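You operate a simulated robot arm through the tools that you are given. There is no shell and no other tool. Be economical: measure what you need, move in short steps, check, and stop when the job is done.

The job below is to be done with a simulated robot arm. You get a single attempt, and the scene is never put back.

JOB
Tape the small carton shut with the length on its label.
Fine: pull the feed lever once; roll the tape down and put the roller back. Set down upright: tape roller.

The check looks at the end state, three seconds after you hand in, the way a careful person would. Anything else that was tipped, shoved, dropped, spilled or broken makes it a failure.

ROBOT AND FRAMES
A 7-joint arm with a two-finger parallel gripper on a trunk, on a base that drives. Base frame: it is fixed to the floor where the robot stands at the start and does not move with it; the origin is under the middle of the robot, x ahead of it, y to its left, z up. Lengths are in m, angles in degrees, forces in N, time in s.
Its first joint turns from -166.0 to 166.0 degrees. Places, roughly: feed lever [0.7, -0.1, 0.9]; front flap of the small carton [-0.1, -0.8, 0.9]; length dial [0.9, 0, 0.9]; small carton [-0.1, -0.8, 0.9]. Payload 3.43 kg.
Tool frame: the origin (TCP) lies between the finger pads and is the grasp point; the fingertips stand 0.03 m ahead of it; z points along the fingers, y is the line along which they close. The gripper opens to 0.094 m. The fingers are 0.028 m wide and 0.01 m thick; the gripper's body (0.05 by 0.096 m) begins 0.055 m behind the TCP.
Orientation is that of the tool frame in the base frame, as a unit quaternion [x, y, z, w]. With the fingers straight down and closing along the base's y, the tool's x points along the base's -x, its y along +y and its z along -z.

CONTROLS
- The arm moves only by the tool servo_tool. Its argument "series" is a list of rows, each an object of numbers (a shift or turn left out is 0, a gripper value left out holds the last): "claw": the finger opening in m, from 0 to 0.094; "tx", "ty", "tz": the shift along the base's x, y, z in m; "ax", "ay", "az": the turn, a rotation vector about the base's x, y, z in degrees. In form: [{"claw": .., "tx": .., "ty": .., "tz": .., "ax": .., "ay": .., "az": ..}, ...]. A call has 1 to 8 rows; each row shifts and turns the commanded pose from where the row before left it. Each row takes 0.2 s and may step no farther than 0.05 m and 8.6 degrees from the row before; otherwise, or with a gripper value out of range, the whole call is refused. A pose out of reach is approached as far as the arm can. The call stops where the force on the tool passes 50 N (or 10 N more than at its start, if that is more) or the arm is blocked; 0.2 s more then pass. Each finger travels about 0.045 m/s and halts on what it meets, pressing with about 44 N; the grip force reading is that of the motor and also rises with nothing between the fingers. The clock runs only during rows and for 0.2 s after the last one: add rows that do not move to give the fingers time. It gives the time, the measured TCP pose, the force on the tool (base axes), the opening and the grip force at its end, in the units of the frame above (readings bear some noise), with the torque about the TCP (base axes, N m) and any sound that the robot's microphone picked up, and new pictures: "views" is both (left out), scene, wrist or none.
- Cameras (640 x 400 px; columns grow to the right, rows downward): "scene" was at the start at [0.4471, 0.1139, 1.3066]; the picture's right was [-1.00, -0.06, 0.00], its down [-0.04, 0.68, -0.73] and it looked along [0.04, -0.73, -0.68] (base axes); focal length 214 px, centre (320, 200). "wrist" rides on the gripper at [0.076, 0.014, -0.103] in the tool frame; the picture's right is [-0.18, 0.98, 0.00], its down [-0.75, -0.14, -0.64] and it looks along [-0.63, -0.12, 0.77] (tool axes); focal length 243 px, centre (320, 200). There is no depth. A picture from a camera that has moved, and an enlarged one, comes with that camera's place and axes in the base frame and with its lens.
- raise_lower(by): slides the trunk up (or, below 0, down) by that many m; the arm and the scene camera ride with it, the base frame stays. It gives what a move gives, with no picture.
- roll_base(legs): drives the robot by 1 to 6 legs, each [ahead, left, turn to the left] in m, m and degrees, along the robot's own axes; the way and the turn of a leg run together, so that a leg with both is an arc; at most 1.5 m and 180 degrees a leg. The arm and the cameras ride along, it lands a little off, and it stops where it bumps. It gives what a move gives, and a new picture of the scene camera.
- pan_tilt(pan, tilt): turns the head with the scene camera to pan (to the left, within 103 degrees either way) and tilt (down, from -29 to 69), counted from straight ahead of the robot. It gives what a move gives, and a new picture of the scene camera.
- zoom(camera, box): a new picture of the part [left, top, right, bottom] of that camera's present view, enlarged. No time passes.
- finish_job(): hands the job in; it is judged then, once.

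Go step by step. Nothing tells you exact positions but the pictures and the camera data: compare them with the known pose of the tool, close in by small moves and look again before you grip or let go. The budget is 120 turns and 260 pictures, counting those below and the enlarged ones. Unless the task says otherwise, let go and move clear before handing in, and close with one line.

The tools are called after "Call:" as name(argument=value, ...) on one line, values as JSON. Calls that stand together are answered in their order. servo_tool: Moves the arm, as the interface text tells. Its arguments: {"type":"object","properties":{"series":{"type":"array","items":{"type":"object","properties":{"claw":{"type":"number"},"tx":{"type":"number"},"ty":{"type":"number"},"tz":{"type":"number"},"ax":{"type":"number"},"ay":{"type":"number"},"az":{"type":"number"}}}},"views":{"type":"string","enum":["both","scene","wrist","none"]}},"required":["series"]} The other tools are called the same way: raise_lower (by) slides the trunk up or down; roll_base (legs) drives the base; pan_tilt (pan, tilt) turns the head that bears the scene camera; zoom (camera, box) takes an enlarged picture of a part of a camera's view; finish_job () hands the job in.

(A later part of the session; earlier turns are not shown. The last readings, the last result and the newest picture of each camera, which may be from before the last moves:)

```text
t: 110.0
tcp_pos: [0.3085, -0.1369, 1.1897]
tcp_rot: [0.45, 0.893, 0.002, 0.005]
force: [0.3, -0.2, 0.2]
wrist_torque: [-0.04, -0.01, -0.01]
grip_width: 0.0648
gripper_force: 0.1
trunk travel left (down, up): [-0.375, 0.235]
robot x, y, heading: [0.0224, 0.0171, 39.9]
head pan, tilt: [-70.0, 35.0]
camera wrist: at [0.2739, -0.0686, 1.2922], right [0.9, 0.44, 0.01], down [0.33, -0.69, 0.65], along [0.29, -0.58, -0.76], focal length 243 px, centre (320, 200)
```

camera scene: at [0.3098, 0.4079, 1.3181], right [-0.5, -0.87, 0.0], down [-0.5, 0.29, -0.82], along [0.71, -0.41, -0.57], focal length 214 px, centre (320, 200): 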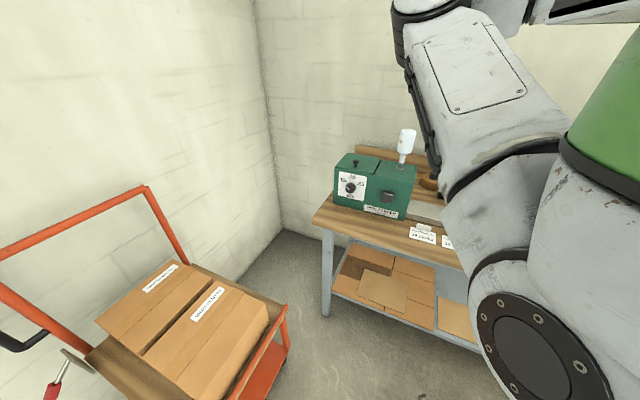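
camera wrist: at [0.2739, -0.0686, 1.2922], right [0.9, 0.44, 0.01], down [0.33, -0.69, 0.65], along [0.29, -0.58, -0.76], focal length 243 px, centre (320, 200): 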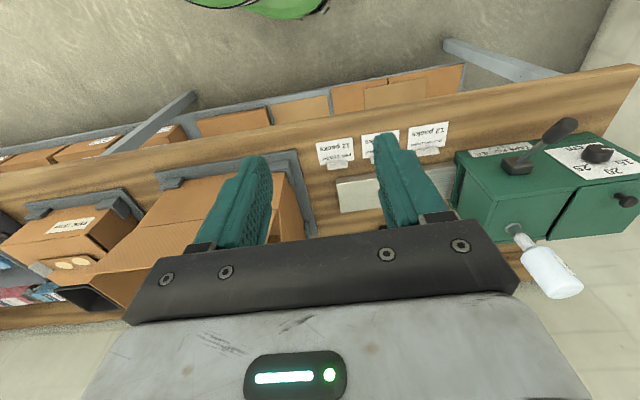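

Call:
servo_tool(series=[{"tx": 0.036, "ty": -0.024}, {"tx": 0.036, "ty": -0.024}, {"tx": 0.036, "ty": -0.024}, {"tx": 0.036, "ty": -0.024}, {"tx": 0.036, "ty": -0.024, "tz": -0.02}, {"tx": 0.036, "ty": -0.024, "tz": -0.02}, {"tx": 0.036, "ty": -0.024, "tz": -0.02}, {"tx": 0.036, "ty": -0.024, "tz": -0.02}], views="both")

Call:
zoom(camera="wrist", box=[220, 60, 460, 210])

```text
t: 111.8
tcp_pos: [0.5954, -0.3292, 1.1109]
tcp_rot: [0.451, 0.893, 0.001, 0.005]
force: [0.4, 0.8, 1.2]
wrist_torque: [0.02, -0.02, -0.01]
grip_width: 0.0701
gripper_force: 0.0
trunk travel left (down, up): [-0.375, 0.235]
robot x, y, heading: [0.0221, 0.0178, 39.9]
head pan, tilt: [-70.0, 35.0]
camera scene: at [0.3098, 0.4081, 1.3181], right [-0.5, -0.87, 0.0], down [-0.5, 0.29, -0.82], along [0.71, -0.41, -0.57], focal length 214 px, centre (320, 200)
camera wrist: at [0.5618, -0.26, 1.2123], right [0.9, 0.44, 0.01], down [0.33, -0.69, 0.65], along [0.29, -0.58, -0.76], focal length 243 px, centre (320, 200)
```

scene: 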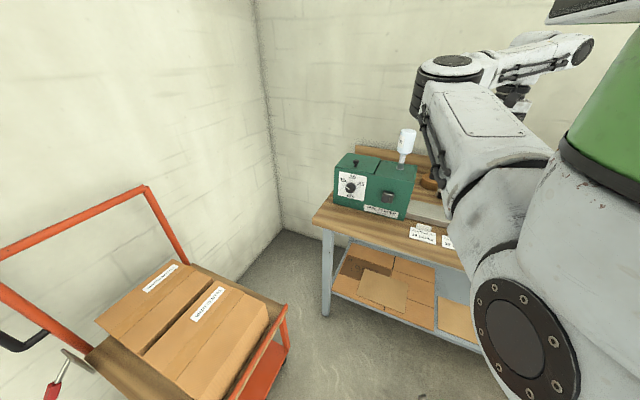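
wrist: 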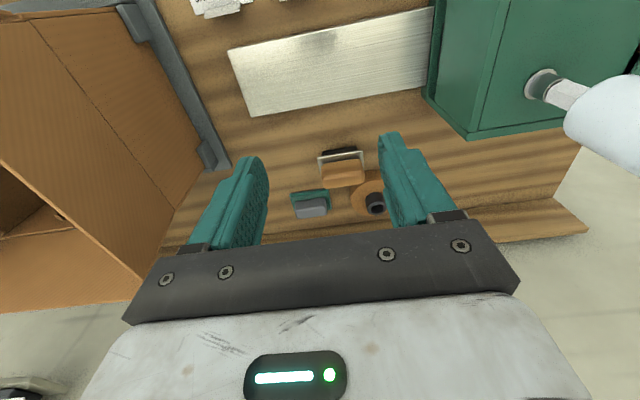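

```text
2.67 times, centred on (340, 135) of wrist
camera zoom: at [0.5618, -0.26, 1.2123], right [0.9, 0.44, 0.01], down [0.33, -0.69, 0.65], along [0.29, -0.58, -0.76], focal length 647 px, centre (267, 373)
```

zoom: 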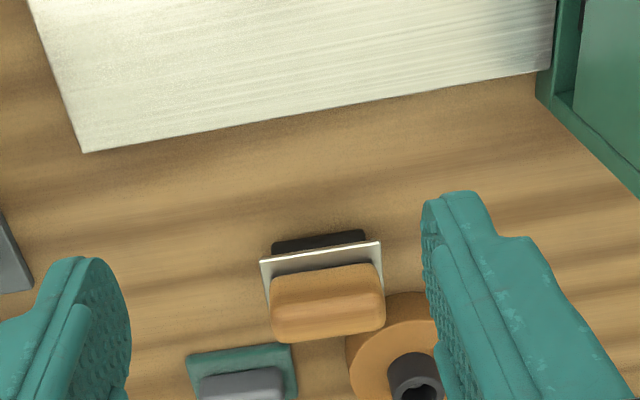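

The roller's handle lies along the bench; I'll turn the tool 90° to grip across its thickness and look from the other side.

Call:
servo_tool(series=[{"az": 8.18}, {"az": 8.18}, {"az": 8.18}, {"az": 8.18}, {"az": 8.18}, {"az": 8.18}, {"az": 8.18}, {"az": 8.18}], views="none")

Call:
servo_tool(series=[{"az": 8.18}, {"az": 8.18, "tx": 0.03, "ty": -0.03}, {"az": 8.18, "tx": 0.03, "ty": -0.03}, {"tx": 0.02, "ty": -0.03}, {"tz": -0.04}, {}], views="wrist")

```text
t: 113.6
tcp_pos: [0.596, -0.3296, 1.1104]
tcp_rot: [-0.105, 0.994, 0.004, 0.004]
force: [-0.7, -0.4, -0.2]
wrist_torque: [0.03, 0.01, -0.02]
grip_width: 0.0701
gripper_force: 0.0
trunk travel left (down, up): [-0.375, 0.235]
robot x, y, heading: [0.0196, 0.0137, 39.8]
head pan, tilt: [-70.0, 35.0]
```

```text
t: 115.0
tcp_pos: [0.6447, -0.367, 1.0696]
tcp_rot: [-0.313, 0.95, 0.005, 0.003]
force: [-0.8, -0.5, -0.8]
wrist_torque: [0.02, 0.01, 0.01]
grip_width: 0.0699
gripper_force: 0.0
out of reach, approached as far as the arm can: row 3, 4
trunk travel left (down, up): [-0.375, 0.235]
robot x, y, heading: [0.0208, 0.0144, 39.9]
head pan, tilt: [-70.0, 35.0]
camera wrist: at [0.5758, -0.4041, 1.1717], right [-0.44, 0.9, 0.01], down [0.69, 0.33, 0.65], along [0.58, 0.29, -0.76], focal length 243 px, centre (320, 200)
```

wrist: 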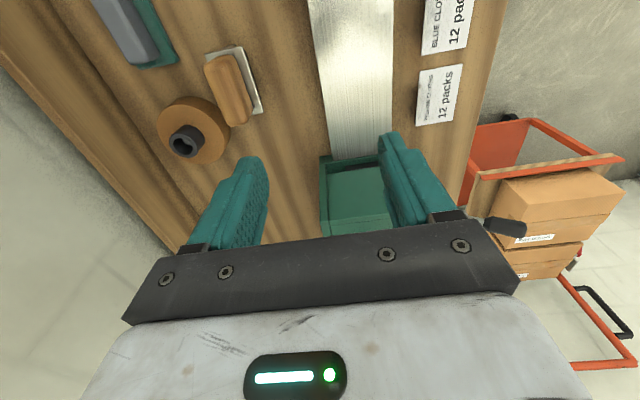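

Roller handle centre confirmed at (0.706,−0.459), axis azimuth ≈40°. I approach while lowering, where the reach is larger.

Call:
servo_tool(series=[{"tz": -0.03, "tx": 0.01, "ty": -0.015, "az": 2}, {"tz": -0.03, "tx": 0.015, "ty": -0.025, "az": 2}, {"tz": -0.03, "tx": 0.018, "ty": -0.025}, {"tz": -0.02, "tx": 0.0, "ty": 0.0}, {}], views="wrist")

```text
t: 116.2
tcp_pos: [0.6518, -0.377, 0.9952]
tcp_rot: [-0.346, 0.938, 0.005, 0.002]
force: [-0.1, 0.6, -0.6]
wrist_torque: [0.01, -0.02, -0.04]
grip_width: 0.07
gripper_force: 0.1
out of reach, approached as far as the arm can: row 1, 2, 3
trunk travel left (down, up): [-0.375, 0.235]
robot x, y, heading: [0.0188, 0.0174, 40.3]
head pan, tilt: [-70.0, 35.0]
camera wrist: at [0.5854, -0.4172, 1.0964], right [-0.5, 0.87, 0.01], down [0.66, 0.37, 0.65], along [0.56, 0.33, -0.76], focal length 243 px, centre (320, 200)
```

wrist: 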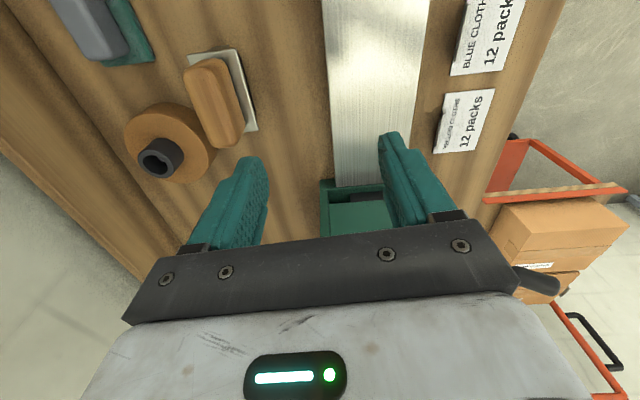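

Reach is limited with this yaw. I'll use the opposite yaw (fingers still across the handle), rotating back 184°.

Call:
servo_tool(series=[{"tz": 0.04, "tx": -0.03, "ty": 0.03, "az": -8.4}, {"tz": 0.04, "tx": -0.03, "ty": 0.03, "az": -8.4}, {"tx": -0.02, "ty": 0.02, "az": -8.4}, {"tx": -0.02, "ty": 0.02, "az": -8.4}, {"az": -8.4}, {"az": -8.4}, {"az": -8.4}, {"az": -8.4}], views="none")

Call:
servo_tool(series=[{"az": -8.4}, {"az": -8.4}, {"az": -8.4}, {"az": -8.4}, {"az": -8.4}, {"az": -8.4}, {"az": -8.4}, {"az": -8.4}], views="none")

Call:
servo_tool(series=[{"az": -8.4}, {"az": -8.4}, {"az": -8.4}, {"az": -8.4}, {"az": -8.4}, {"az": -7}, {}], views="wrist")

```text
refused: row 1 steps farther than a row can; nothing moved
```

```text
t: 118.0
tcp_pos: [0.6522, -0.3769, 0.995]
tcp_rot: [0.232, 0.973, 0.003, 0.004]
force: [0.0, 0.5, -0.6]
wrist_torque: [-0.06, 0.0, 0.02]
grip_width: 0.0701
gripper_force: 0.0
trunk travel left (down, up): [-0.375, 0.235]
robot x, y, heading: [0.0202, 0.0124, 39.8]
head pan, tilt: [-70.0, 35.0]
```

```text
t: 119.6
tcp_pos: [0.6546, -0.373, 0.9946]
tcp_rot: [0.615, 0.789, 0.001, 0.006]
force: [-0.2, 0.4, -0.2]
wrist_torque: [0.0, -0.01, 0.01]
grip_width: 0.0697
gripper_force: 0.1
out of reach, approached as far as the arm can: row 6
trunk travel left (down, up): [-0.375, 0.235]
robot x, y, heading: [0.0194, 0.0151, 40.1]
head pan, tilt: [-70.0, 35.0]
camera wrist: at [0.6492, -0.296, 1.0965], right [1.0, 0.06, 0.01], down [0.04, -0.76, 0.65], along [0.05, -0.65, -0.76], focal length 243 px, centre (320, 200)
```

wrist: 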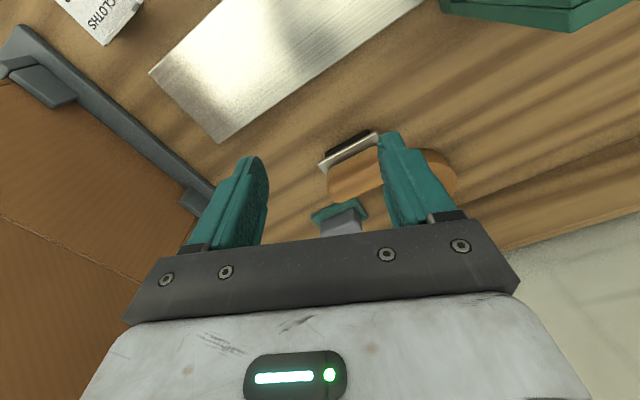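

Yaw limits again; gripping the handle along its length (fingers at the ends, 77 mm < 94 mm) keeps the comfortable yaw. I rotate to azimuth ~38°, open fully and move above.

Call:
servo_tool(series=[{"az": 8, "tz": 0.03, "claw": 0.094}, {"az": 8, "tz": 0.02}, {"az": 8}, {"tx": 0.02, "ty": -0.035}, {"tx": 0.02, "ty": -0.035}, {"tx": 0.005, "ty": -0.01}, {}], views="wrist")

Call:
zoom(camera="wrist", box=[200, 40, 440, 190])

```text
t: 121.2
tcp_pos: [0.6571, -0.3758, 1.0435]
tcp_rot: [0.436, 0.9, 0.001, 0.006]
force: [0.6, -0.5, 0.8]
wrist_torque: [-0.01, -0.04, -0.03]
grip_width: 0.0939
gripper_force: 0.1
out of reach, approached as far as the arm can: row 4, 5, 6
trunk travel left (down, up): [-0.375, 0.235]
robot x, y, heading: [0.0193, 0.0162, 40.0]
head pan, tilt: [-70.0, 35.0]
camera wrist: at [0.6209, -0.307, 1.1453], right [0.89, 0.46, 0.01], down [0.35, -0.68, 0.65], along [0.31, -0.57, -0.76], focal length 243 px, centre (320, 200)
```

wrist: 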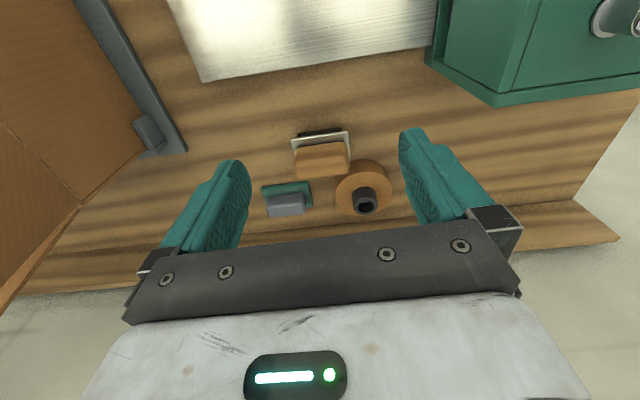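

```text
2.67 times, centred on (320, 115) of wrist
camera zoom: at [0.6209, -0.307, 1.1453], right [0.89, 0.46, 0.01], down [0.35, -0.68, 0.65], along [0.31, -0.57, -0.76], focal length 647 px, centre (320, 427)
```

zoom: 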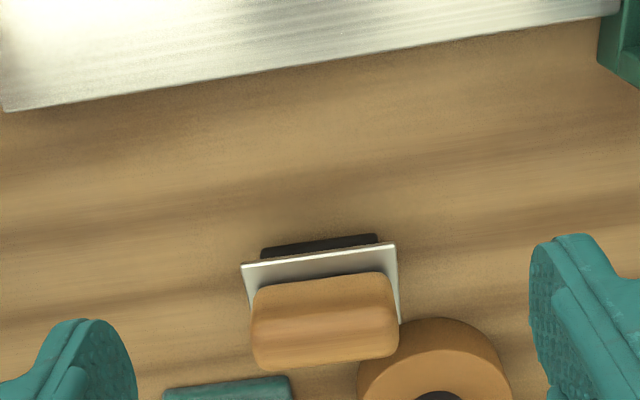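

The reach itself is the limit at this trunk height; the wrist is above the shoulder. Raise the trunk 0.2 m and try again.

Call:
raise_lower(by=0.2)

Call:
servo_tool(series=[{"tz": -0.045}, {"tz": -0.045}, {"tz": -0.045}, {"tz": -0.045}, {"tx": 0.02, "ty": -0.035}, {"tx": 0.02, "ty": -0.035}, {"tx": 0.008, "ty": -0.012}, {}], views="wrist")

```text
t: 123.3
tcp_pos: [0.6567, -0.3751, 1.2434]
tcp_rot: [0.435, 0.9, 0.002, 0.005]
force: [0.1, -0.1, 0.7]
wrist_torque: [0.0, -0.05, 0.01]
grip_width: 0.0939
gripper_force: 0.1
trunk travel left (down, up): [-0.575, 0.035]
robot x, y, heading: [0.0179, 0.013, 39.7]
head pan, tilt: [-70.0, 35.0]
```

```text
t: 125.2
tcp_pos: [0.6549, -0.3714, 1.0635]
tcp_rot: [0.437, 0.899, 0.002, 0.005]
force: [-0.1, 0.1, 0.2]
wrist_torque: [0.02, 0.01, 0.03]
grip_width: 0.094
gripper_force: 0.0
out of reach, approached as far as the arm can: row 4, 5, 6, 7
trunk travel left (down, up): [-0.575, 0.035]
robot x, y, heading: [0.023, 0.0155, 40.0]
head pan, tilt: [-70.0, 35.0]
camera wrist: at [0.6184, -0.3018, 1.1657], right [0.89, 0.46, 0.01], down [0.35, -0.68, 0.65], along [0.31, -0.57, -0.76], focal length 243 px, centre (320, 200)
```

wrist: 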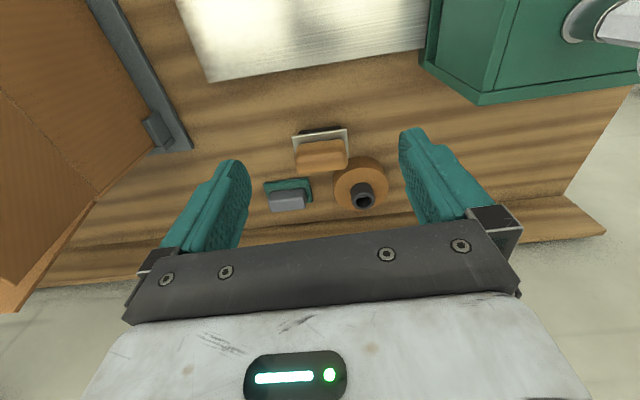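

Still limited at ~0.75 m. I'll bring the base ~8 cm closer and forward, then restore the trunk height.

Call:
servo_tool(series=[{"tz": 0.04, "tx": -0.02, "ty": 0.02}, {"tz": 0.045}, {"tz": 0.045}], views="none")

Call:
roll_base(legs=[[0.06, -0.08, 0]])

Call:
raise_lower(by=-0.15)

Call:
servo_tool(series=[{"ty": -0.01}, {}], views="both")

```text
t: 126.0
tcp_pos: [0.6611, -0.3624, 1.1834]
tcp_rot: [0.437, 0.899, 0.034, 0.028]
force: [-2.2, -1.1, -1.8]
wrist_torque: [0.05, -0.14, 0.0]
grip_width: 0.0939
gripper_force: 0.0
out of reach, approached as far as the arm can: row 1
trunk travel left (down, up): [-0.575, 0.035]
robot x, y, heading: [0.0229, 0.0178, 40.2]
head pan, tilt: [-70.0, 35.0]
```

```text
t: 127.1
tcp_pos: [0.7464, -0.3922, 1.1779]
tcp_rot: [0.436, 0.9, 0.002, 0.005]
force: [0.9, -0.1, -1.2]
wrist_torque: [0.01, 0.01, -0.02]
grip_width: 0.0938
gripper_force: 0.0
trunk travel left (down, up): [-0.575, 0.035]
robot x, y, heading: [0.1178, -0.0057, 40.1]
head pan, tilt: [-70.0, 35.0]
camera scene: at [0.4085, 0.3852, 1.5181], right [-0.5, -0.87, 0.0], down [-0.5, 0.29, -0.82], along [0.71, -0.41, -0.57], focal length 214 px, centre (320, 200)
```

scene: 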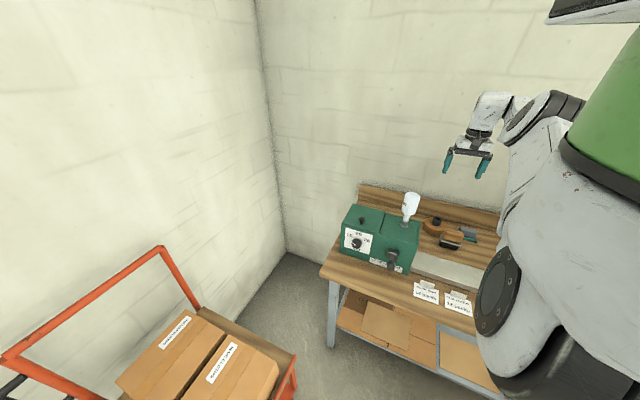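

```text
t: 128.8
tcp_pos: [0.7467, -0.3923, 1.0286]
tcp_rot: [0.436, 0.9, 0.001, 0.004]
force: [0.0, 0.4, -0.9]
wrist_torque: [-0.02, -0.02, -0.03]
grip_width: 0.0941
gripper_force: 0.1
trunk travel left (down, up): [-0.425, 0.185]
robot x, y, heading: [0.1174, -0.0083, 39.6]
head pan, tilt: [-70.0, 35.0]
```

```text
t: 129.4
tcp_pos: [0.7551, -0.3988, 1.0342]
tcp_rot: [0.426, 0.905, -0.003, 0.011]
force: [-0.5, -0.7, -0.1]
wrist_torque: [0.0, -0.01, 0.0]
grip_width: 0.0942
gripper_force: 0.1
out of reach, approached as far as the arm can: row 1
trunk travel left (down, up): [-0.425, 0.185]
robot x, y, heading: [0.1188, -0.0075, 40.0]
head pan, tilt: [-70.0, 35.0]
camera scene: at [0.4085, 0.3852, 1.3681], right [-0.5, -0.87, 0.0], down [-0.5, 0.29, -0.82], along [0.71, -0.41, -0.57], focal length 214 px, centre (320, 200)
camera wrist: at [0.7167, -0.3292, 1.1351], right [0.88, 0.48, 0.01], down [0.36, -0.66, 0.66], along [0.32, -0.57, -0.75], focal length 243 px, centre (320, 200)
```

scene: 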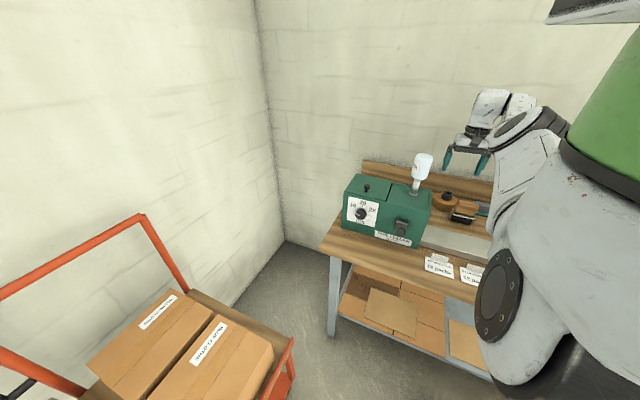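
wrist: 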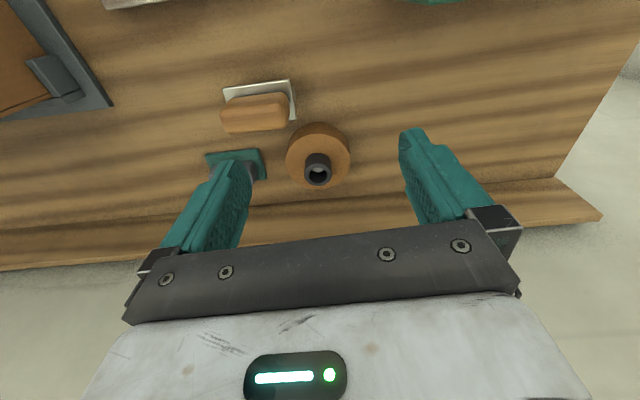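

Now the roller is within range, slightly to the left in the bench direction. Move over it while lowering.

Call:
servo_tool(series=[{"tx": -0.03, "ty": -0.022}, {"tx": -0.022, "ty": -0.032}, {"tz": -0.03}, {"tz": -0.03}, {}], views="wrist")

Call:
zoom(camera="wrist", box=[160, 40, 480, 240])

```text
t: 130.7
tcp_pos: [0.716, -0.4221, 0.9689]
tcp_rot: [0.436, 0.9, 0.002, 0.004]
force: [-0.1, 0.2, 0.1]
wrist_torque: [0.03, 0.0, -0.01]
grip_width: 0.0939
gripper_force: 0.0
out of reach, approached as far as the arm can: row 2
trunk travel left (down, up): [-0.425, 0.185]
robot x, y, heading: [0.1197, -0.008, 40.2]
head pan, tilt: [-70.0, 35.0]
camera wrist: at [0.6798, -0.3541, 1.071], right [0.89, 0.46, 0.01], down [0.35, -0.68, 0.65], along [0.31, -0.57, -0.76], focal length 243 px, centre (320, 200)
```

wrist: 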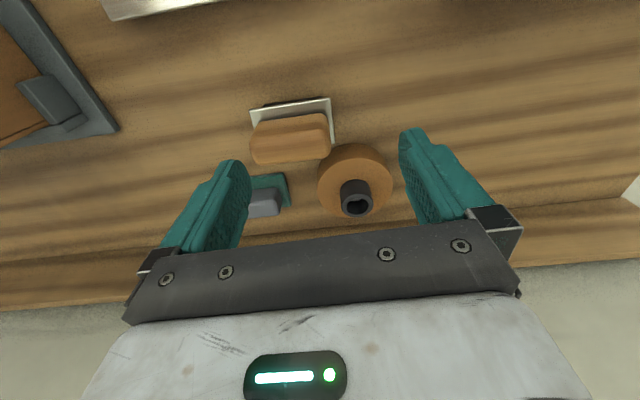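

```text
2.00 times, centred on (320, 140) of wrist
camera zoom: at [0.6798, -0.3541, 1.071], right [0.89, 0.46, 0.01], down [0.35, -0.68, 0.65], along [0.31, -0.57, -0.76], focal length 485 px, centre (320, 320)
```

zoom: 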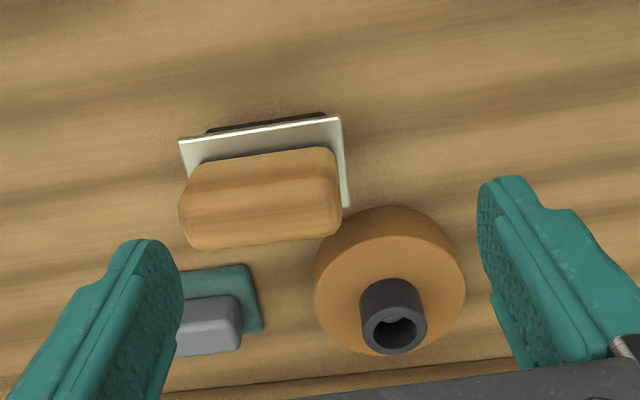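

I tilt the tool 12° toward the bench back to gain reach, and centre over the handle.

Call:
servo_tool(series=[{"ax": -4.85, "ay": -3.53, "tz": -0.01}, {"ax": -4.85, "ay": -3.53, "tz": -0.01}, {"tx": -0.005, "ty": -0.018}, {"tx": -0.005, "ty": -0.017, "tz": -0.01}, {}], views="wrist")

Call:
zoom(camera="wrist", box=[160, 40, 480, 240])

```text
t: 131.8
tcp_pos: [0.7137, -0.4453, 0.9697]
tcp_rot: [0.434, 0.899, -0.026, 0.051]
force: [0.2, 0.6, 0.4]
wrist_torque: [0.01, 0.01, -0.02]
grip_width: 0.0939
gripper_force: 0.0
out of reach, approached as far as the arm can: row 1, 2, 3, 4
trunk travel left (down, up): [-0.425, 0.185]
robot x, y, heading: [0.1212, -0.0102, 40.1]
head pan, tilt: [-70.0, 35.0]
camera wrist: at [0.6717, -0.37, 1.0621], right [0.88, 0.47, 0.02], down [0.31, -0.62, 0.72], along [0.35, -0.63, -0.69], focal length 243 px, centre (320, 200)
```

wrist: 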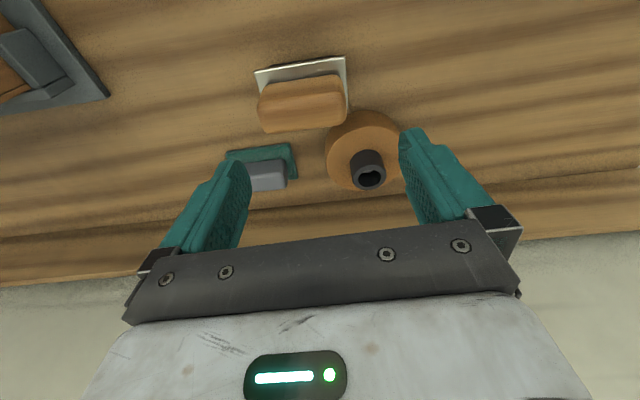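

```text
2.00 times, centred on (320, 140) of wrist
camera zoom: at [0.6717, -0.37, 1.0621], right [0.88, 0.47, 0.02], down [0.31, -0.62, 0.72], along [0.35, -0.63, -0.69], focal length 485 px, centre (320, 320)
```

zoom: 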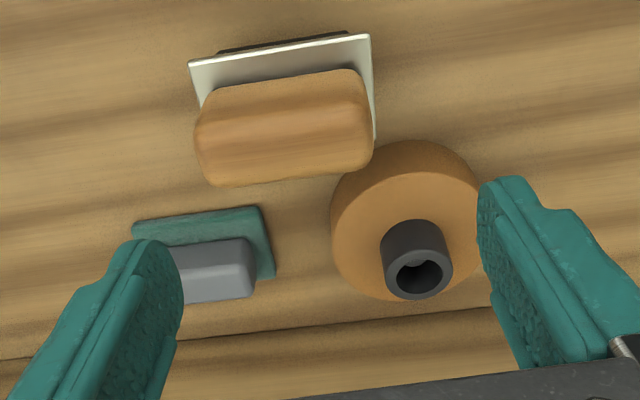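

The lateral reach is the limit in this heading. I'll tuck the arm and turn the robot back to heading ~0 (roller then front-right).

Call:
servo_tool(series=[{"tz": 0.045}, {"tz": 0.045}, {"tz": 0.045}, {"tx": -0.03, "ty": 0.025, "tz": 0.02, "ax": 3, "ay": 2}, {"tx": -0.035, "ty": 0.03, "ax": 2.5, "ay": 1.8}, {"tx": -0.035, "ty": 0.03}, {"tx": -0.035, "ty": 0.03}, {"tx": -0.035, "ty": 0.03}], views="none")

Call:
servo_tool(series=[{"tx": -0.035, "ty": 0.03}, {"tx": -0.035, "ty": 0.03, "tz": 0.01}, {"tz": 0.04}, {}], views="none")

Call:
roll_base(legs=[[0, 0, -40]])

```text
t: 133.7
tcp_pos: [0.5427, -0.3013, 1.1238]
tcp_rot: [0.436, 0.9, 0.003, 0.0]
force: [0.4, -0.5, -0.2]
wrist_torque: [0.02, 0.01, 0.0]
grip_width: 0.0941
gripper_force: 0.0
trunk travel left (down, up): [-0.425, 0.185]
robot x, y, heading: [0.1173, -0.0042, 39.9]
head pan, tilt: [-70.0, 35.0]
```

```text
t: 134.7
tcp_pos: [0.4734, -0.2391, 1.1757]
tcp_rot: [0.436, 0.9, 0.003, 0.0]
force: [0.0, 0.0, -0.9]
wrist_torque: [0.03, 0.0, 0.0]
grip_width: 0.0941
gripper_force: 0.0
trunk travel left (down, up): [-0.425, 0.185]
robot x, y, heading: [0.1195, -0.0026, 40.2]
head pan, tilt: [-70.0, 35.0]
```

```text
t: 136.9
tcp_pos: [0.2382, -0.4141, 1.1738]
tcp_rot: [0.718, 0.696, 0.003, 0.001]
force: [0.1, 0.1, -0.4]
wrist_torque: [0.04, 0.0, 0.01]
grip_width: 0.0939
gripper_force: 0.1
trunk travel left (down, up): [-0.425, 0.185]
robot x, y, heading: [0.1188, -0.0098, -0.4]
head pan, tilt: [-70.0, 35.0]
camera scene: at [0.5916, 0.1063, 1.3681], right [-0.94, -0.34, 0.0], down [-0.19, 0.54, -0.82], along [0.28, -0.77, -0.57], focal length 214 px, centre (320, 200)
```

scene: 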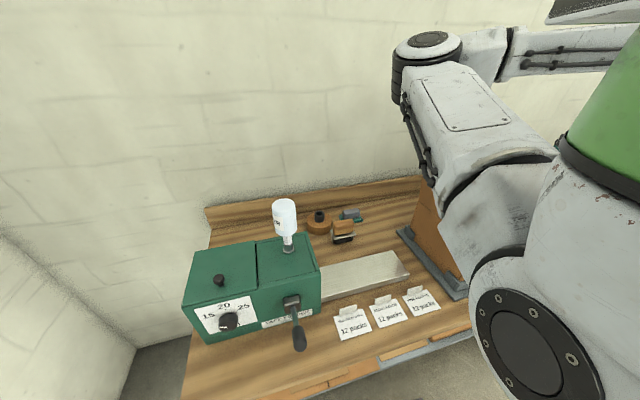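

Call:
servo_tool(series=[{"tx": 0.042, "ty": 0.01, "az": 5}, {"tx": 0.042, "ty": 0.01, "az": 5}, {"tx": 0.042, "ty": 0.01, "az": 5}, {"tx": 0.042, "az": 5}, {"tx": 0.042, "az": 5}, {"tx": 0.042, "ty": -0.005, "az": 5}, {"tx": 0.042, "ty": -0.01, "az": 5}, {"tx": 0.042, "ty": -0.01, "az": 5}], views="none")

Call:
servo_tool(series=[{"tx": 0.04, "ty": -0.01}, {"tx": 0.04, "ty": -0.02, "tz": -0.02}, {"tx": 0.03, "ty": -0.02, "tz": -0.03}, {"tz": -0.04}, {"tz": -0.04}, {}], views="both")

```text
t: 138.7
tcp_pos: [0.574, -0.4081, 1.1747]
tcp_rot: [0.438, 0.899, 0.003, -0.001]
force: [-0.8, 0.5, -0.9]
wrist_torque: [0.02, 0.01, 0.01]
grip_width: 0.0938
gripper_force: 0.0
trunk travel left (down, up): [-0.425, 0.185]
robot x, y, heading: [0.1182, -0.0038, -0.1]
head pan, tilt: [-70.0, 35.0]
```

```text
t: 140.1
tcp_pos: [0.685, -0.4582, 1.0451]
tcp_rot: [0.438, 0.899, 0.003, 0.0]
force: [1.1, -0.8, -0.2]
wrist_torque: [-0.02, -0.02, 0.02]
grip_width: 0.0939
gripper_force: 0.0
trunk travel left (down, up): [-0.425, 0.185]
robot x, y, heading: [0.1199, -0.0037, -0.1]
head pan, tilt: [-70.0, 35.0]
camera scene: at [0.5918, 0.1063, 1.368], right [-0.94, -0.34, 0.0], down [-0.19, 0.54, -0.82], along [0.28, -0.77, -0.57], focal length 214 px, centre (320, 200)
camera wrist: at [0.6492, -0.3911, 1.1469], right [0.89, 0.46, 0.01], down [0.35, -0.68, 0.64], along [0.3, -0.57, -0.77], focal length 243 px, centre (320, 200)
```

scene: 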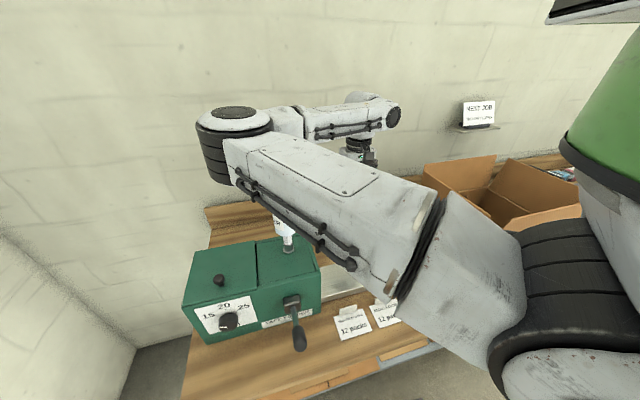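
wrist: 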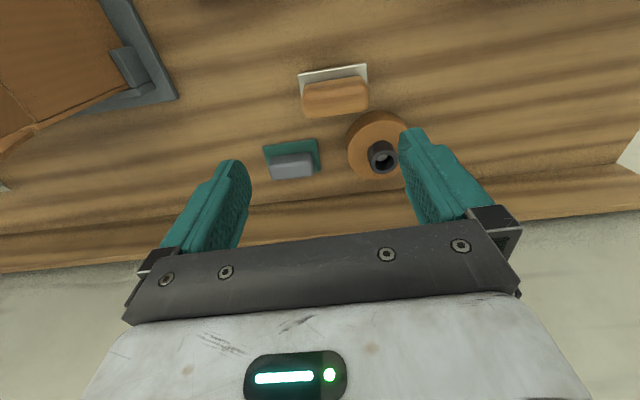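

Reach is fine now. To keep the elbow well clear of the bottle while descending, I raise the trunk 0.15 m first.

Call:
raise_lower(by=0.15)

Call:
servo_tool(series=[{"tx": 0.011, "tz": -0.04}, {"tx": 0.01, "ty": -0.001, "tz": -0.04}, {"tz": -0.04}, {"tz": -0.04}, {"tz": -0.04}, {}], views="both")

```text
t: 141.9
tcp_pos: [0.6855, -0.4585, 1.1952]
tcp_rot: [0.438, 0.899, 0.002, 0.0]
force: [-0.5, -0.1, -0.1]
wrist_torque: [-0.01, 0.01, -0.04]
grip_width: 0.0941
gripper_force: 0.1
trunk travel left (down, up): [-0.575, 0.035]
robot x, y, heading: [0.1178, -0.0012, -0.1]
head pan, tilt: [-70.0, 35.0]
```

```text
t: 143.3
tcp_pos: [0.7055, -0.4598, 0.9928]
tcp_rot: [0.437, 0.899, 0.003, 0.0]
force: [0.1, -0.7, 0.0]
wrist_torque: [0.01, 0.03, 0.0]
grip_width: 0.094
gripper_force: 0.1
trunk travel left (down, up): [-0.575, 0.035]
robot x, y, heading: [0.1201, -0.0066, -0.1]
head pan, tilt: [-70.0, 35.0]
camera scene: at [0.5918, 0.1063, 1.518], right [-0.94, -0.34, 0.0], down [-0.19, 0.54, -0.82], along [0.28, -0.77, -0.57], focal length 214 px, centre (320, 200)
camera wrist: at [0.6703, -0.3919, 1.0964], right [0.89, 0.46, 0.01], down [0.35, -0.68, 0.64], along [0.3, -0.57, -0.77], focal length 243 px, centre (320, 200)
```

scene: 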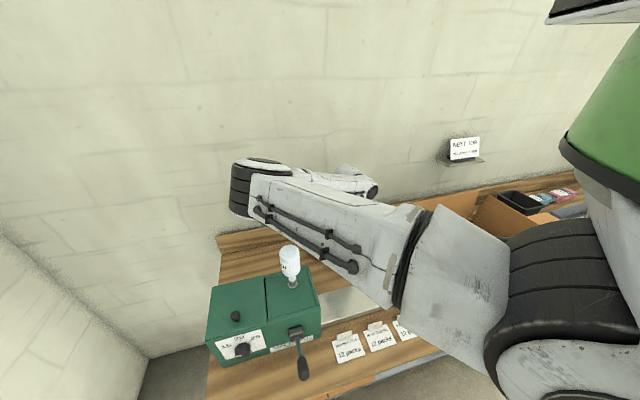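
wrist: 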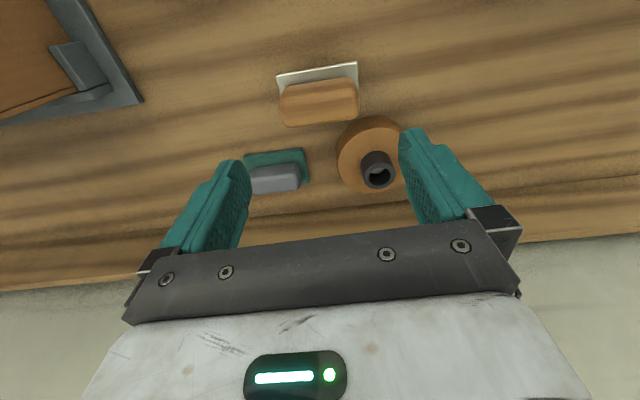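

Call:
servo_tool(series=[{"tz": -0.03}, {"tz": -0.03}, {}], views="both")

Call:
zoom(camera="wrist", box=[160, 40, 480, 240])

Call:
zoom(camera="scene", box=[200, 140, 400, 300])

```text
t: 144.1
tcp_pos: [0.7056, -0.4589, 0.9334]
tcp_rot: [0.437, 0.899, 0.003, -0.001]
force: [-0.6, -0.4, 0.0]
wrist_torque: [-0.01, -0.02, 0.04]
grip_width: 0.0938
gripper_force: 0.0
trunk travel left (down, up): [-0.575, 0.035]
robot x, y, heading: [0.1149, -0.0051, 0.0]
head pan, tilt: [-70.0, 35.0]
camera scene: at [0.5918, 0.1063, 1.5181], right [-0.94, -0.34, 0.0], down [-0.19, 0.54, -0.82], along [0.28, -0.77, -0.57], focal length 214 px, centre (320, 200)
camera wrist: at [0.6696, -0.3913, 1.0362], right [0.89, 0.46, 0.0], down [0.35, -0.68, 0.64], along [0.3, -0.57, -0.77], focal length 243 px, centre (320, 200)
```

scene: 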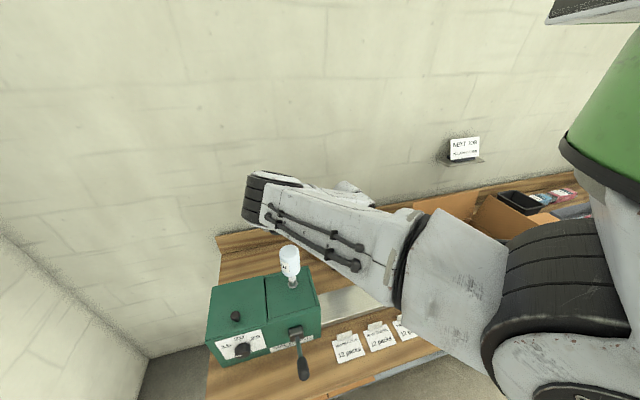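
wrist: 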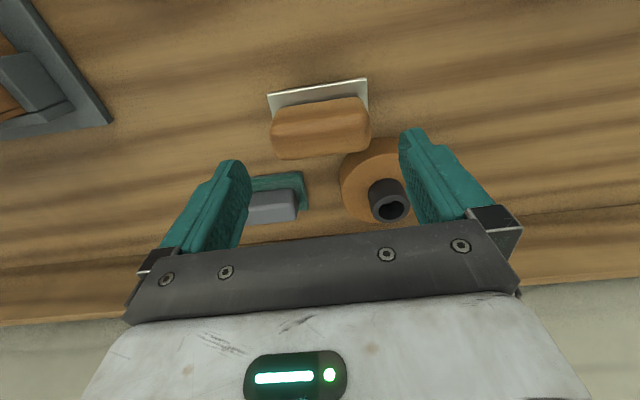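

```text
2.00 times, centred on (320, 140) of wrist
camera zoom: at [0.6696, -0.3913, 1.0362], right [0.89, 0.46, 0.0], down [0.35, -0.68, 0.64], along [0.3, -0.57, -0.77], focal length 485 px, centre (320, 320)
```

zoom: 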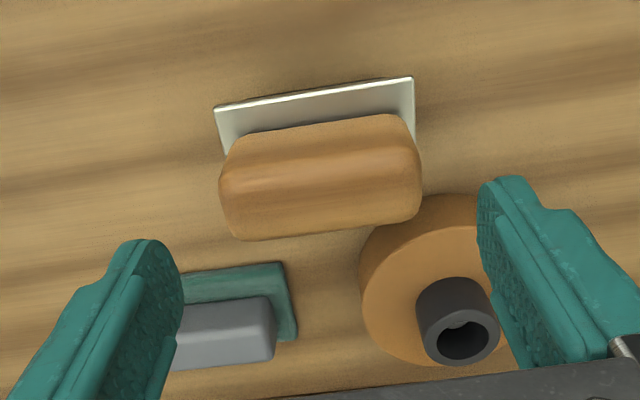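

```text
2.50 times, centred on (300, 220) of scene
camera zoom: at [0.5918, 0.1063, 1.5181], right [-0.94, -0.34, 0.0], down [-0.19, 0.54, -0.82], along [0.28, -0.77, -0.57], focal length 536 px, centre (370, 150)
```

zoom: 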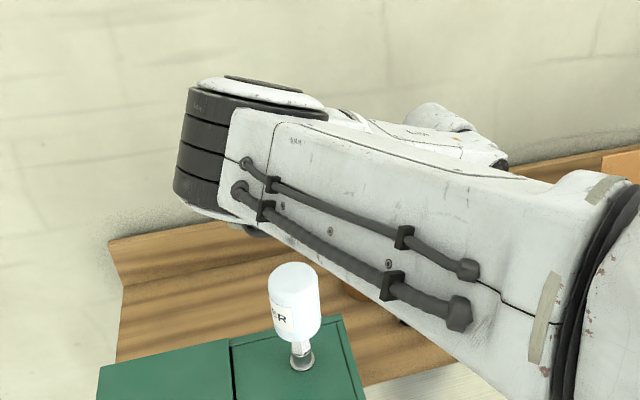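

The handle is centred and aligned between the fully open fingers; the arm clears the bottle. Descend to the handle.

Call:
servo_tool(series=[{"tz": -0.025}, {"tz": -0.02}, {"tz": -0.012}, {}], views="wrist")

Call:
zoom(camera="wrist", box=[160, 40, 480, 240])

```text
t: 145.1
tcp_pos: [0.706, -0.461, 0.8775]
tcp_rot: [0.437, 0.899, 0.003, 0.0]
force: [0.5, -0.3, 0.4]
wrist_torque: [0.02, -0.02, -0.01]
grip_width: 0.0939
gripper_force: 0.0
trunk travel left (down, up): [-0.575, 0.035]
robot x, y, heading: [0.121, -0.0055, -0.1]
head pan, tilt: [-70.0, 35.0]
camera wrist: at [0.6699, -0.3924, 0.98], right [0.89, 0.46, 0.0], down [0.35, -0.68, 0.64], along [0.3, -0.57, -0.77], focal length 243 px, centre (320, 200)
```

wrist: 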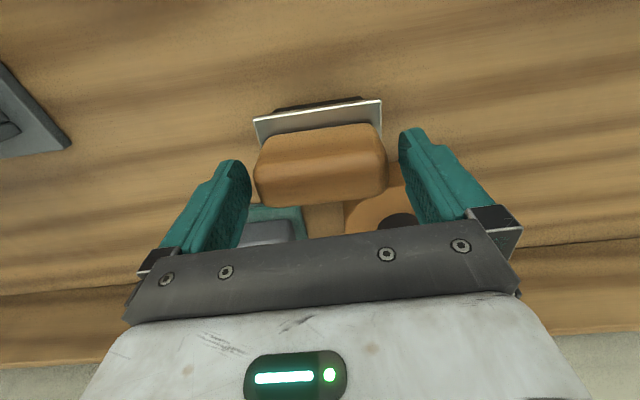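

```text
2.00 times, centred on (320, 140) of wrist
camera zoom: at [0.6699, -0.3924, 0.98], right [0.89, 0.46, 0.0], down [0.35, -0.68, 0.64], along [0.3, -0.57, -0.77], focal length 485 px, centre (320, 320)
```

zoom: 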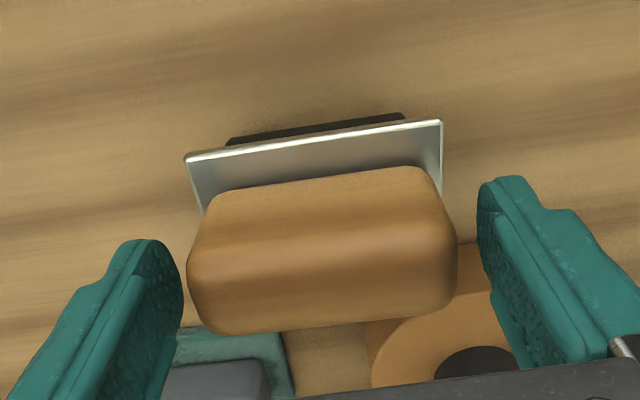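

Call:
servo_tool(series=[{"tz": -0.009}, {"claw": 0.06}, {}, {}, {}], views="wrist")

```text
t: 146.3
tcp_pos: [0.7047, -0.4594, 0.8688]
tcp_rot: [0.437, 0.899, 0.003, 0.0]
force: [0.1, 0.1, -0.4]
wrist_torque: [0.0, -0.05, 0.02]
grip_width: 0.0793
gripper_force: 44.0
trunk travel left (down, up): [-0.575, 0.035]
robot x, y, heading: [0.12, -0.0087, 0.0]
head pan, tilt: [-70.0, 35.0]
camera wrist: at [0.6695, -0.3926, 0.9711], right [0.89, 0.46, 0.0], down [0.35, -0.68, 0.64], along [0.3, -0.57, -0.77], focal length 243 px, centre (320, 200)
```

wrist: 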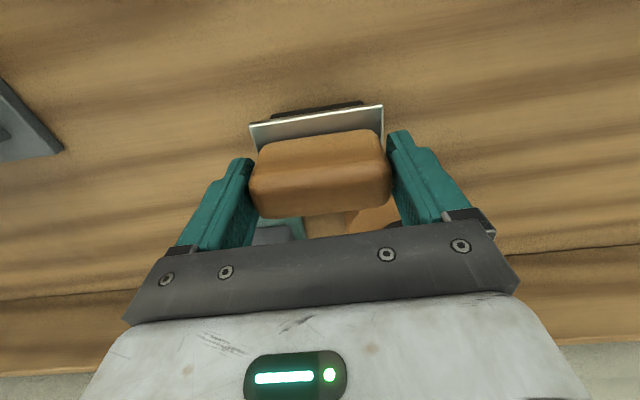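

Gripped (79 mm). Lift straight up, tuck in, and drive back to the carton stance.

Call:
servo_tool(series=[{"tz": 0.03}, {"tz": 0.045}, {"tz": 0.045}, {"tz": 0.045}, {"tz": 0.045}, {"tz": 0.045}, {"tz": 0.045}, {"tx": -0.03, "ty": 0.02}], views="both")

Call:
servo_tool(series=[{"tx": -0.04, "ty": 0.02}, {"tx": -0.04, "ty": 0.02}, {"tx": -0.04, "ty": 0.025}, {"tx": -0.04, "ty": 0.025}, {"tx": -0.04, "ty": 0.025}, {"tx": -0.03, "ty": 0.025}, {}], views="none")

```text
t: 148.1
tcp_pos: [0.6751, -0.4415, 1.1693]
tcp_rot: [0.438, 0.899, 0.004, -0.001]
force: [-0.4, -0.2, -1.8]
wrist_torque: [0.01, 0.02, 0.0]
grip_width: 0.0794
gripper_force: 43.9
trunk travel left (down, up): [-0.575, 0.035]
robot x, y, heading: [0.1194, -0.0053, -0.3]
head pan, tilt: [-70.0, 35.0]
camera scene: at [0.5918, 0.1062, 1.518], right [-0.94, -0.34, 0.0], down [-0.19, 0.54, -0.82], along [0.28, -0.77, -0.57], focal length 214 px, centre (320, 200)
camera wrist: at [0.6401, -0.3731, 1.2717], right [0.89, 0.46, 0.01], down [0.35, -0.68, 0.64], along [0.3, -0.56, -0.77], focal length 243 px, centre (320, 200)
```

scene: 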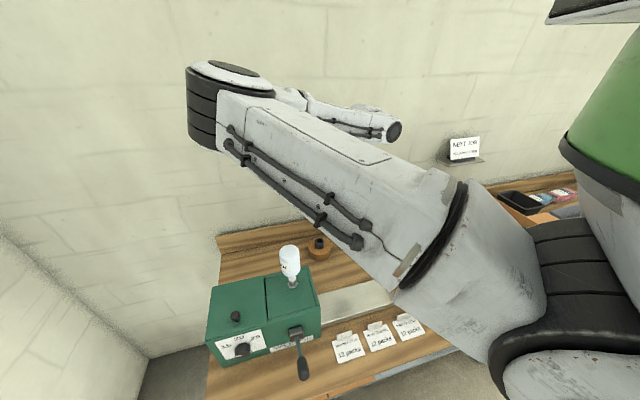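
wrist: 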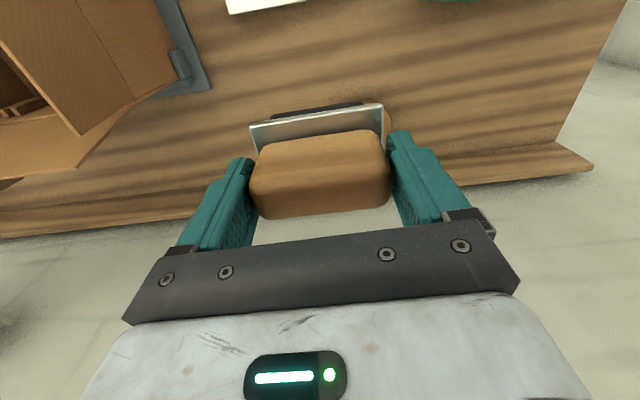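

```text
t: 149.7
tcp_pos: [0.4435, -0.3432, 1.1666]
tcp_rot: [0.436, 0.9, 0.005, -0.009]
force: [-0.7, 0.1, -2.0]
wrist_torque: [-0.03, 0.02, 0.01]
grip_width: 0.0795
gripper_force: 44.3
out of reach, approached as far as the arm can: row 5, 6
trunk travel left (down, up): [-0.575, 0.035]
robot x, y, heading: [0.1187, -0.0056, -0.2]
head pan, tilt: [-70.0, 35.0]
```

Call:
roll_base(legs=[[0, 0, 40], [0, 0.085, 0]])

Call:
servo_tool(series=[{"tx": -0.02, "ty": 0.03}, {"tx": -0.02, "ty": 0.03}, {}], views="wrist")

```text
t: 152.6
tcp_pos: [0.5302, 0.0144, 1.1663]
tcp_rot: [0.099, 0.995, 0.003, -0.009]
force: [0.8, -0.8, -2.6]
wrist_torque: [-0.02, 0.0, 0.01]
grip_width: 0.0792
gripper_force: 44.1
trunk travel left (down, up): [-0.575, 0.035]
robot x, y, heading: [0.063, 0.0599, 40.3]
head pan, tilt: [-70.0, 35.0]
camera scene: at [0.3506, 0.4523, 1.5181], right [-0.49, -0.87, 0.0], down [-0.5, 0.28, -0.82], along [0.71, -0.4, -0.57], focal length 214 px, centre (320, 200)
```

scene: 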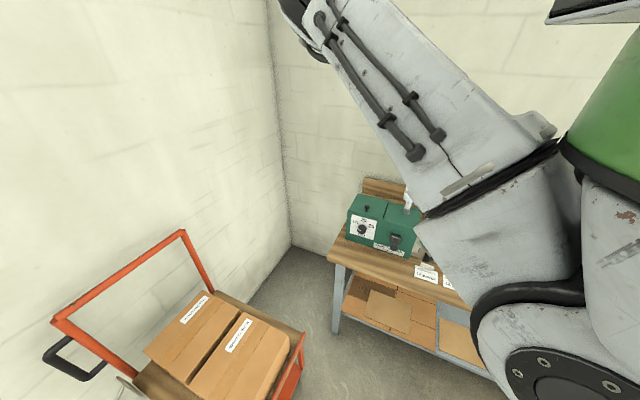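

```text
t: 153.4
tcp_pos: [0.5298, 0.0138, 1.1651]
tcp_rot: [0.099, 0.995, 0.001, -0.011]
force: [-0.3, 1.1, -1.6]
wrist_torque: [0.02, 0.02, -0.01]
grip_width: 0.079
gripper_force: 43.8
out of reach, approached as far as the arm can: row 1, 2
trunk travel left (down, up): [-0.575, 0.035]
robot x, y, heading: [0.066, 0.0595, 40.5]
head pan, tilt: [-70.0, 35.0]
camera wrist: at [0.4597, 0.0419, 1.2698], right [0.37, 0.93, 0.0], down [0.73, -0.29, 0.62], along [0.58, -0.24, -0.78], focal length 243 px, centre (320, 200)
```

wrist: 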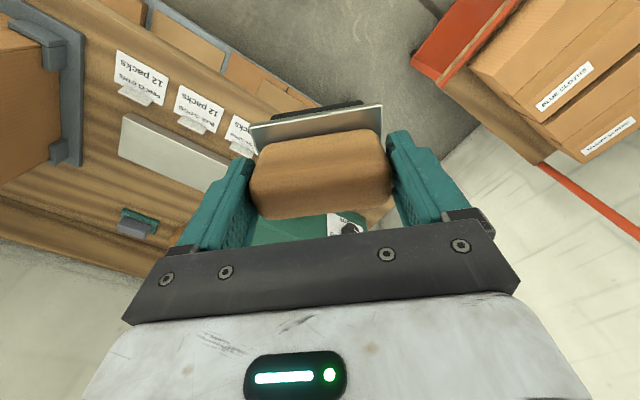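

Call:
roll_base(legs=[[-0.883, 0, 0]])

Call:
servo_tool(series=[{"az": 8, "ty": -0.03}, {"az": 8, "ty": -0.03}, {"az": 8, "tx": -0.02, "ty": -0.03}, {"az": 8, "tx": -0.02, "ty": -0.03}, {"az": 8, "ty": -0.03}, {"az": 7, "ty": -0.03}, {}], views="wrist")

```text
t: 158.1
tcp_pos: [-0.1362, -0.5519, 1.1658]
tcp_rot: [0.098, 0.995, 0.002, -0.012]
force: [-0.2, -0.1, -2.5]
wrist_torque: [0.0, -0.03, -0.03]
grip_width: 0.0789
gripper_force: 44.0
trunk travel left (down, up): [-0.575, 0.035]
robot x, y, heading: [-0.6011, -0.5062, 40.4]
head pan, tilt: [-70.0, 35.0]
camera scene: at [-0.3146, -0.1139, 1.5181], right [-0.49, -0.87, 0.0], down [-0.5, 0.28, -0.82], along [0.71, -0.4, -0.57], focal length 214 px, centre (320, 200)
```

scene: 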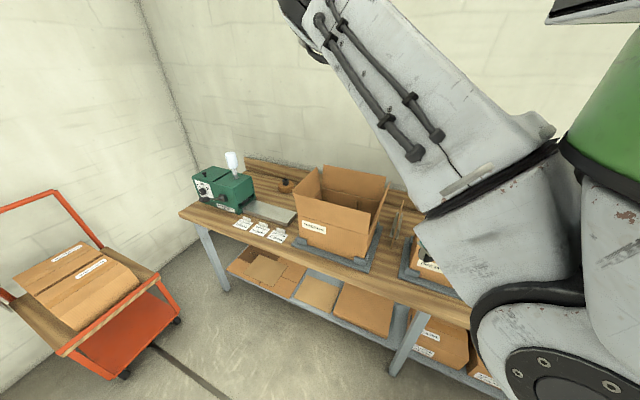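

```text
t: 159.7
tcp_pos: [-0.1758, -0.7319, 1.1652]
tcp_rot: [-0.308, 0.951, -0.003, -0.011]
force: [0.6, -0.3, -1.7]
wrist_torque: [-0.02, 0.03, 0.05]
grip_width: 0.0791
gripper_force: 43.9
trunk travel left (down, up): [-0.575, 0.035]
robot x, y, heading: [-0.6026, -0.5096, 40.6]
head pan, tilt: [-70.0, 35.0]
camera wrist: at [-0.2433, -0.7647, 1.2701], right [-0.43, 0.9, 0.0], down [0.7, 0.34, 0.63], along [0.57, 0.26, -0.78], focal length 243 px, centre (320, 200)
```

wrist: 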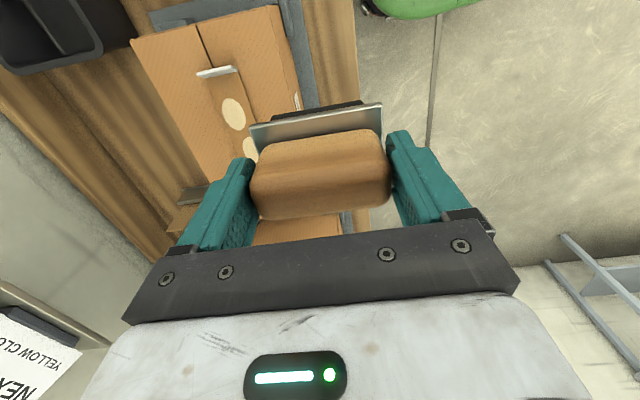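

The yaw with the roller axis across the tape is reachable here. Move over the tape's start (near the tab) and lower.

Call:
servo_tool(series=[{"tx": 0.029, "ty": -0.033}, {"tx": 0.029, "ty": -0.033}, {"tx": 0.029, "ty": -0.032}, {"tz": -0.04}, {"tz": -0.04}, {"tz": -0.03}, {}], views="wrist")

Call:
zoom(camera="wrist", box=[120, 0, 520, 250])

```text
t: 161.3
tcp_pos: [-0.0889, -0.8295, 1.0551]
tcp_rot: [-0.307, 0.952, -0.004, -0.01]
force: [0.2, 0.5, -2.9]
wrist_torque: [-0.03, -0.02, 0.0]
grip_width: 0.0791
gripper_force: 44.3
trunk travel left (down, up): [-0.575, 0.035]
robot x, y, heading: [-0.6009, -0.5029, 40.5]
head pan, tilt: [-70.0, 35.0]
camera wrist: at [-0.1563, -0.8622, 1.1591], right [-0.42, 0.91, 0.0], down [0.71, 0.33, 0.62], along [0.57, 0.26, -0.78], focal length 243 px, centre (320, 200)
```

wrist: 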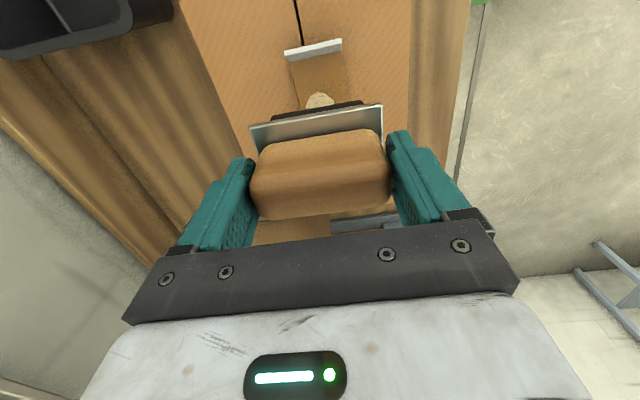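

```text
1.60 times, centred on (320, 125) of wrist
camera zoom: at [-0.1563, -0.8622, 1.1591], right [-0.42, 0.91, 0.0], down [0.71, 0.33, 0.62], along [0.57, 0.26, -0.78], focal length 388 px, centre (320, 320)
```

zoom: 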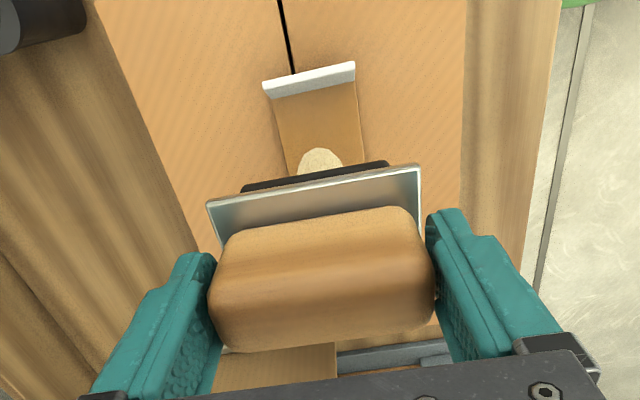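

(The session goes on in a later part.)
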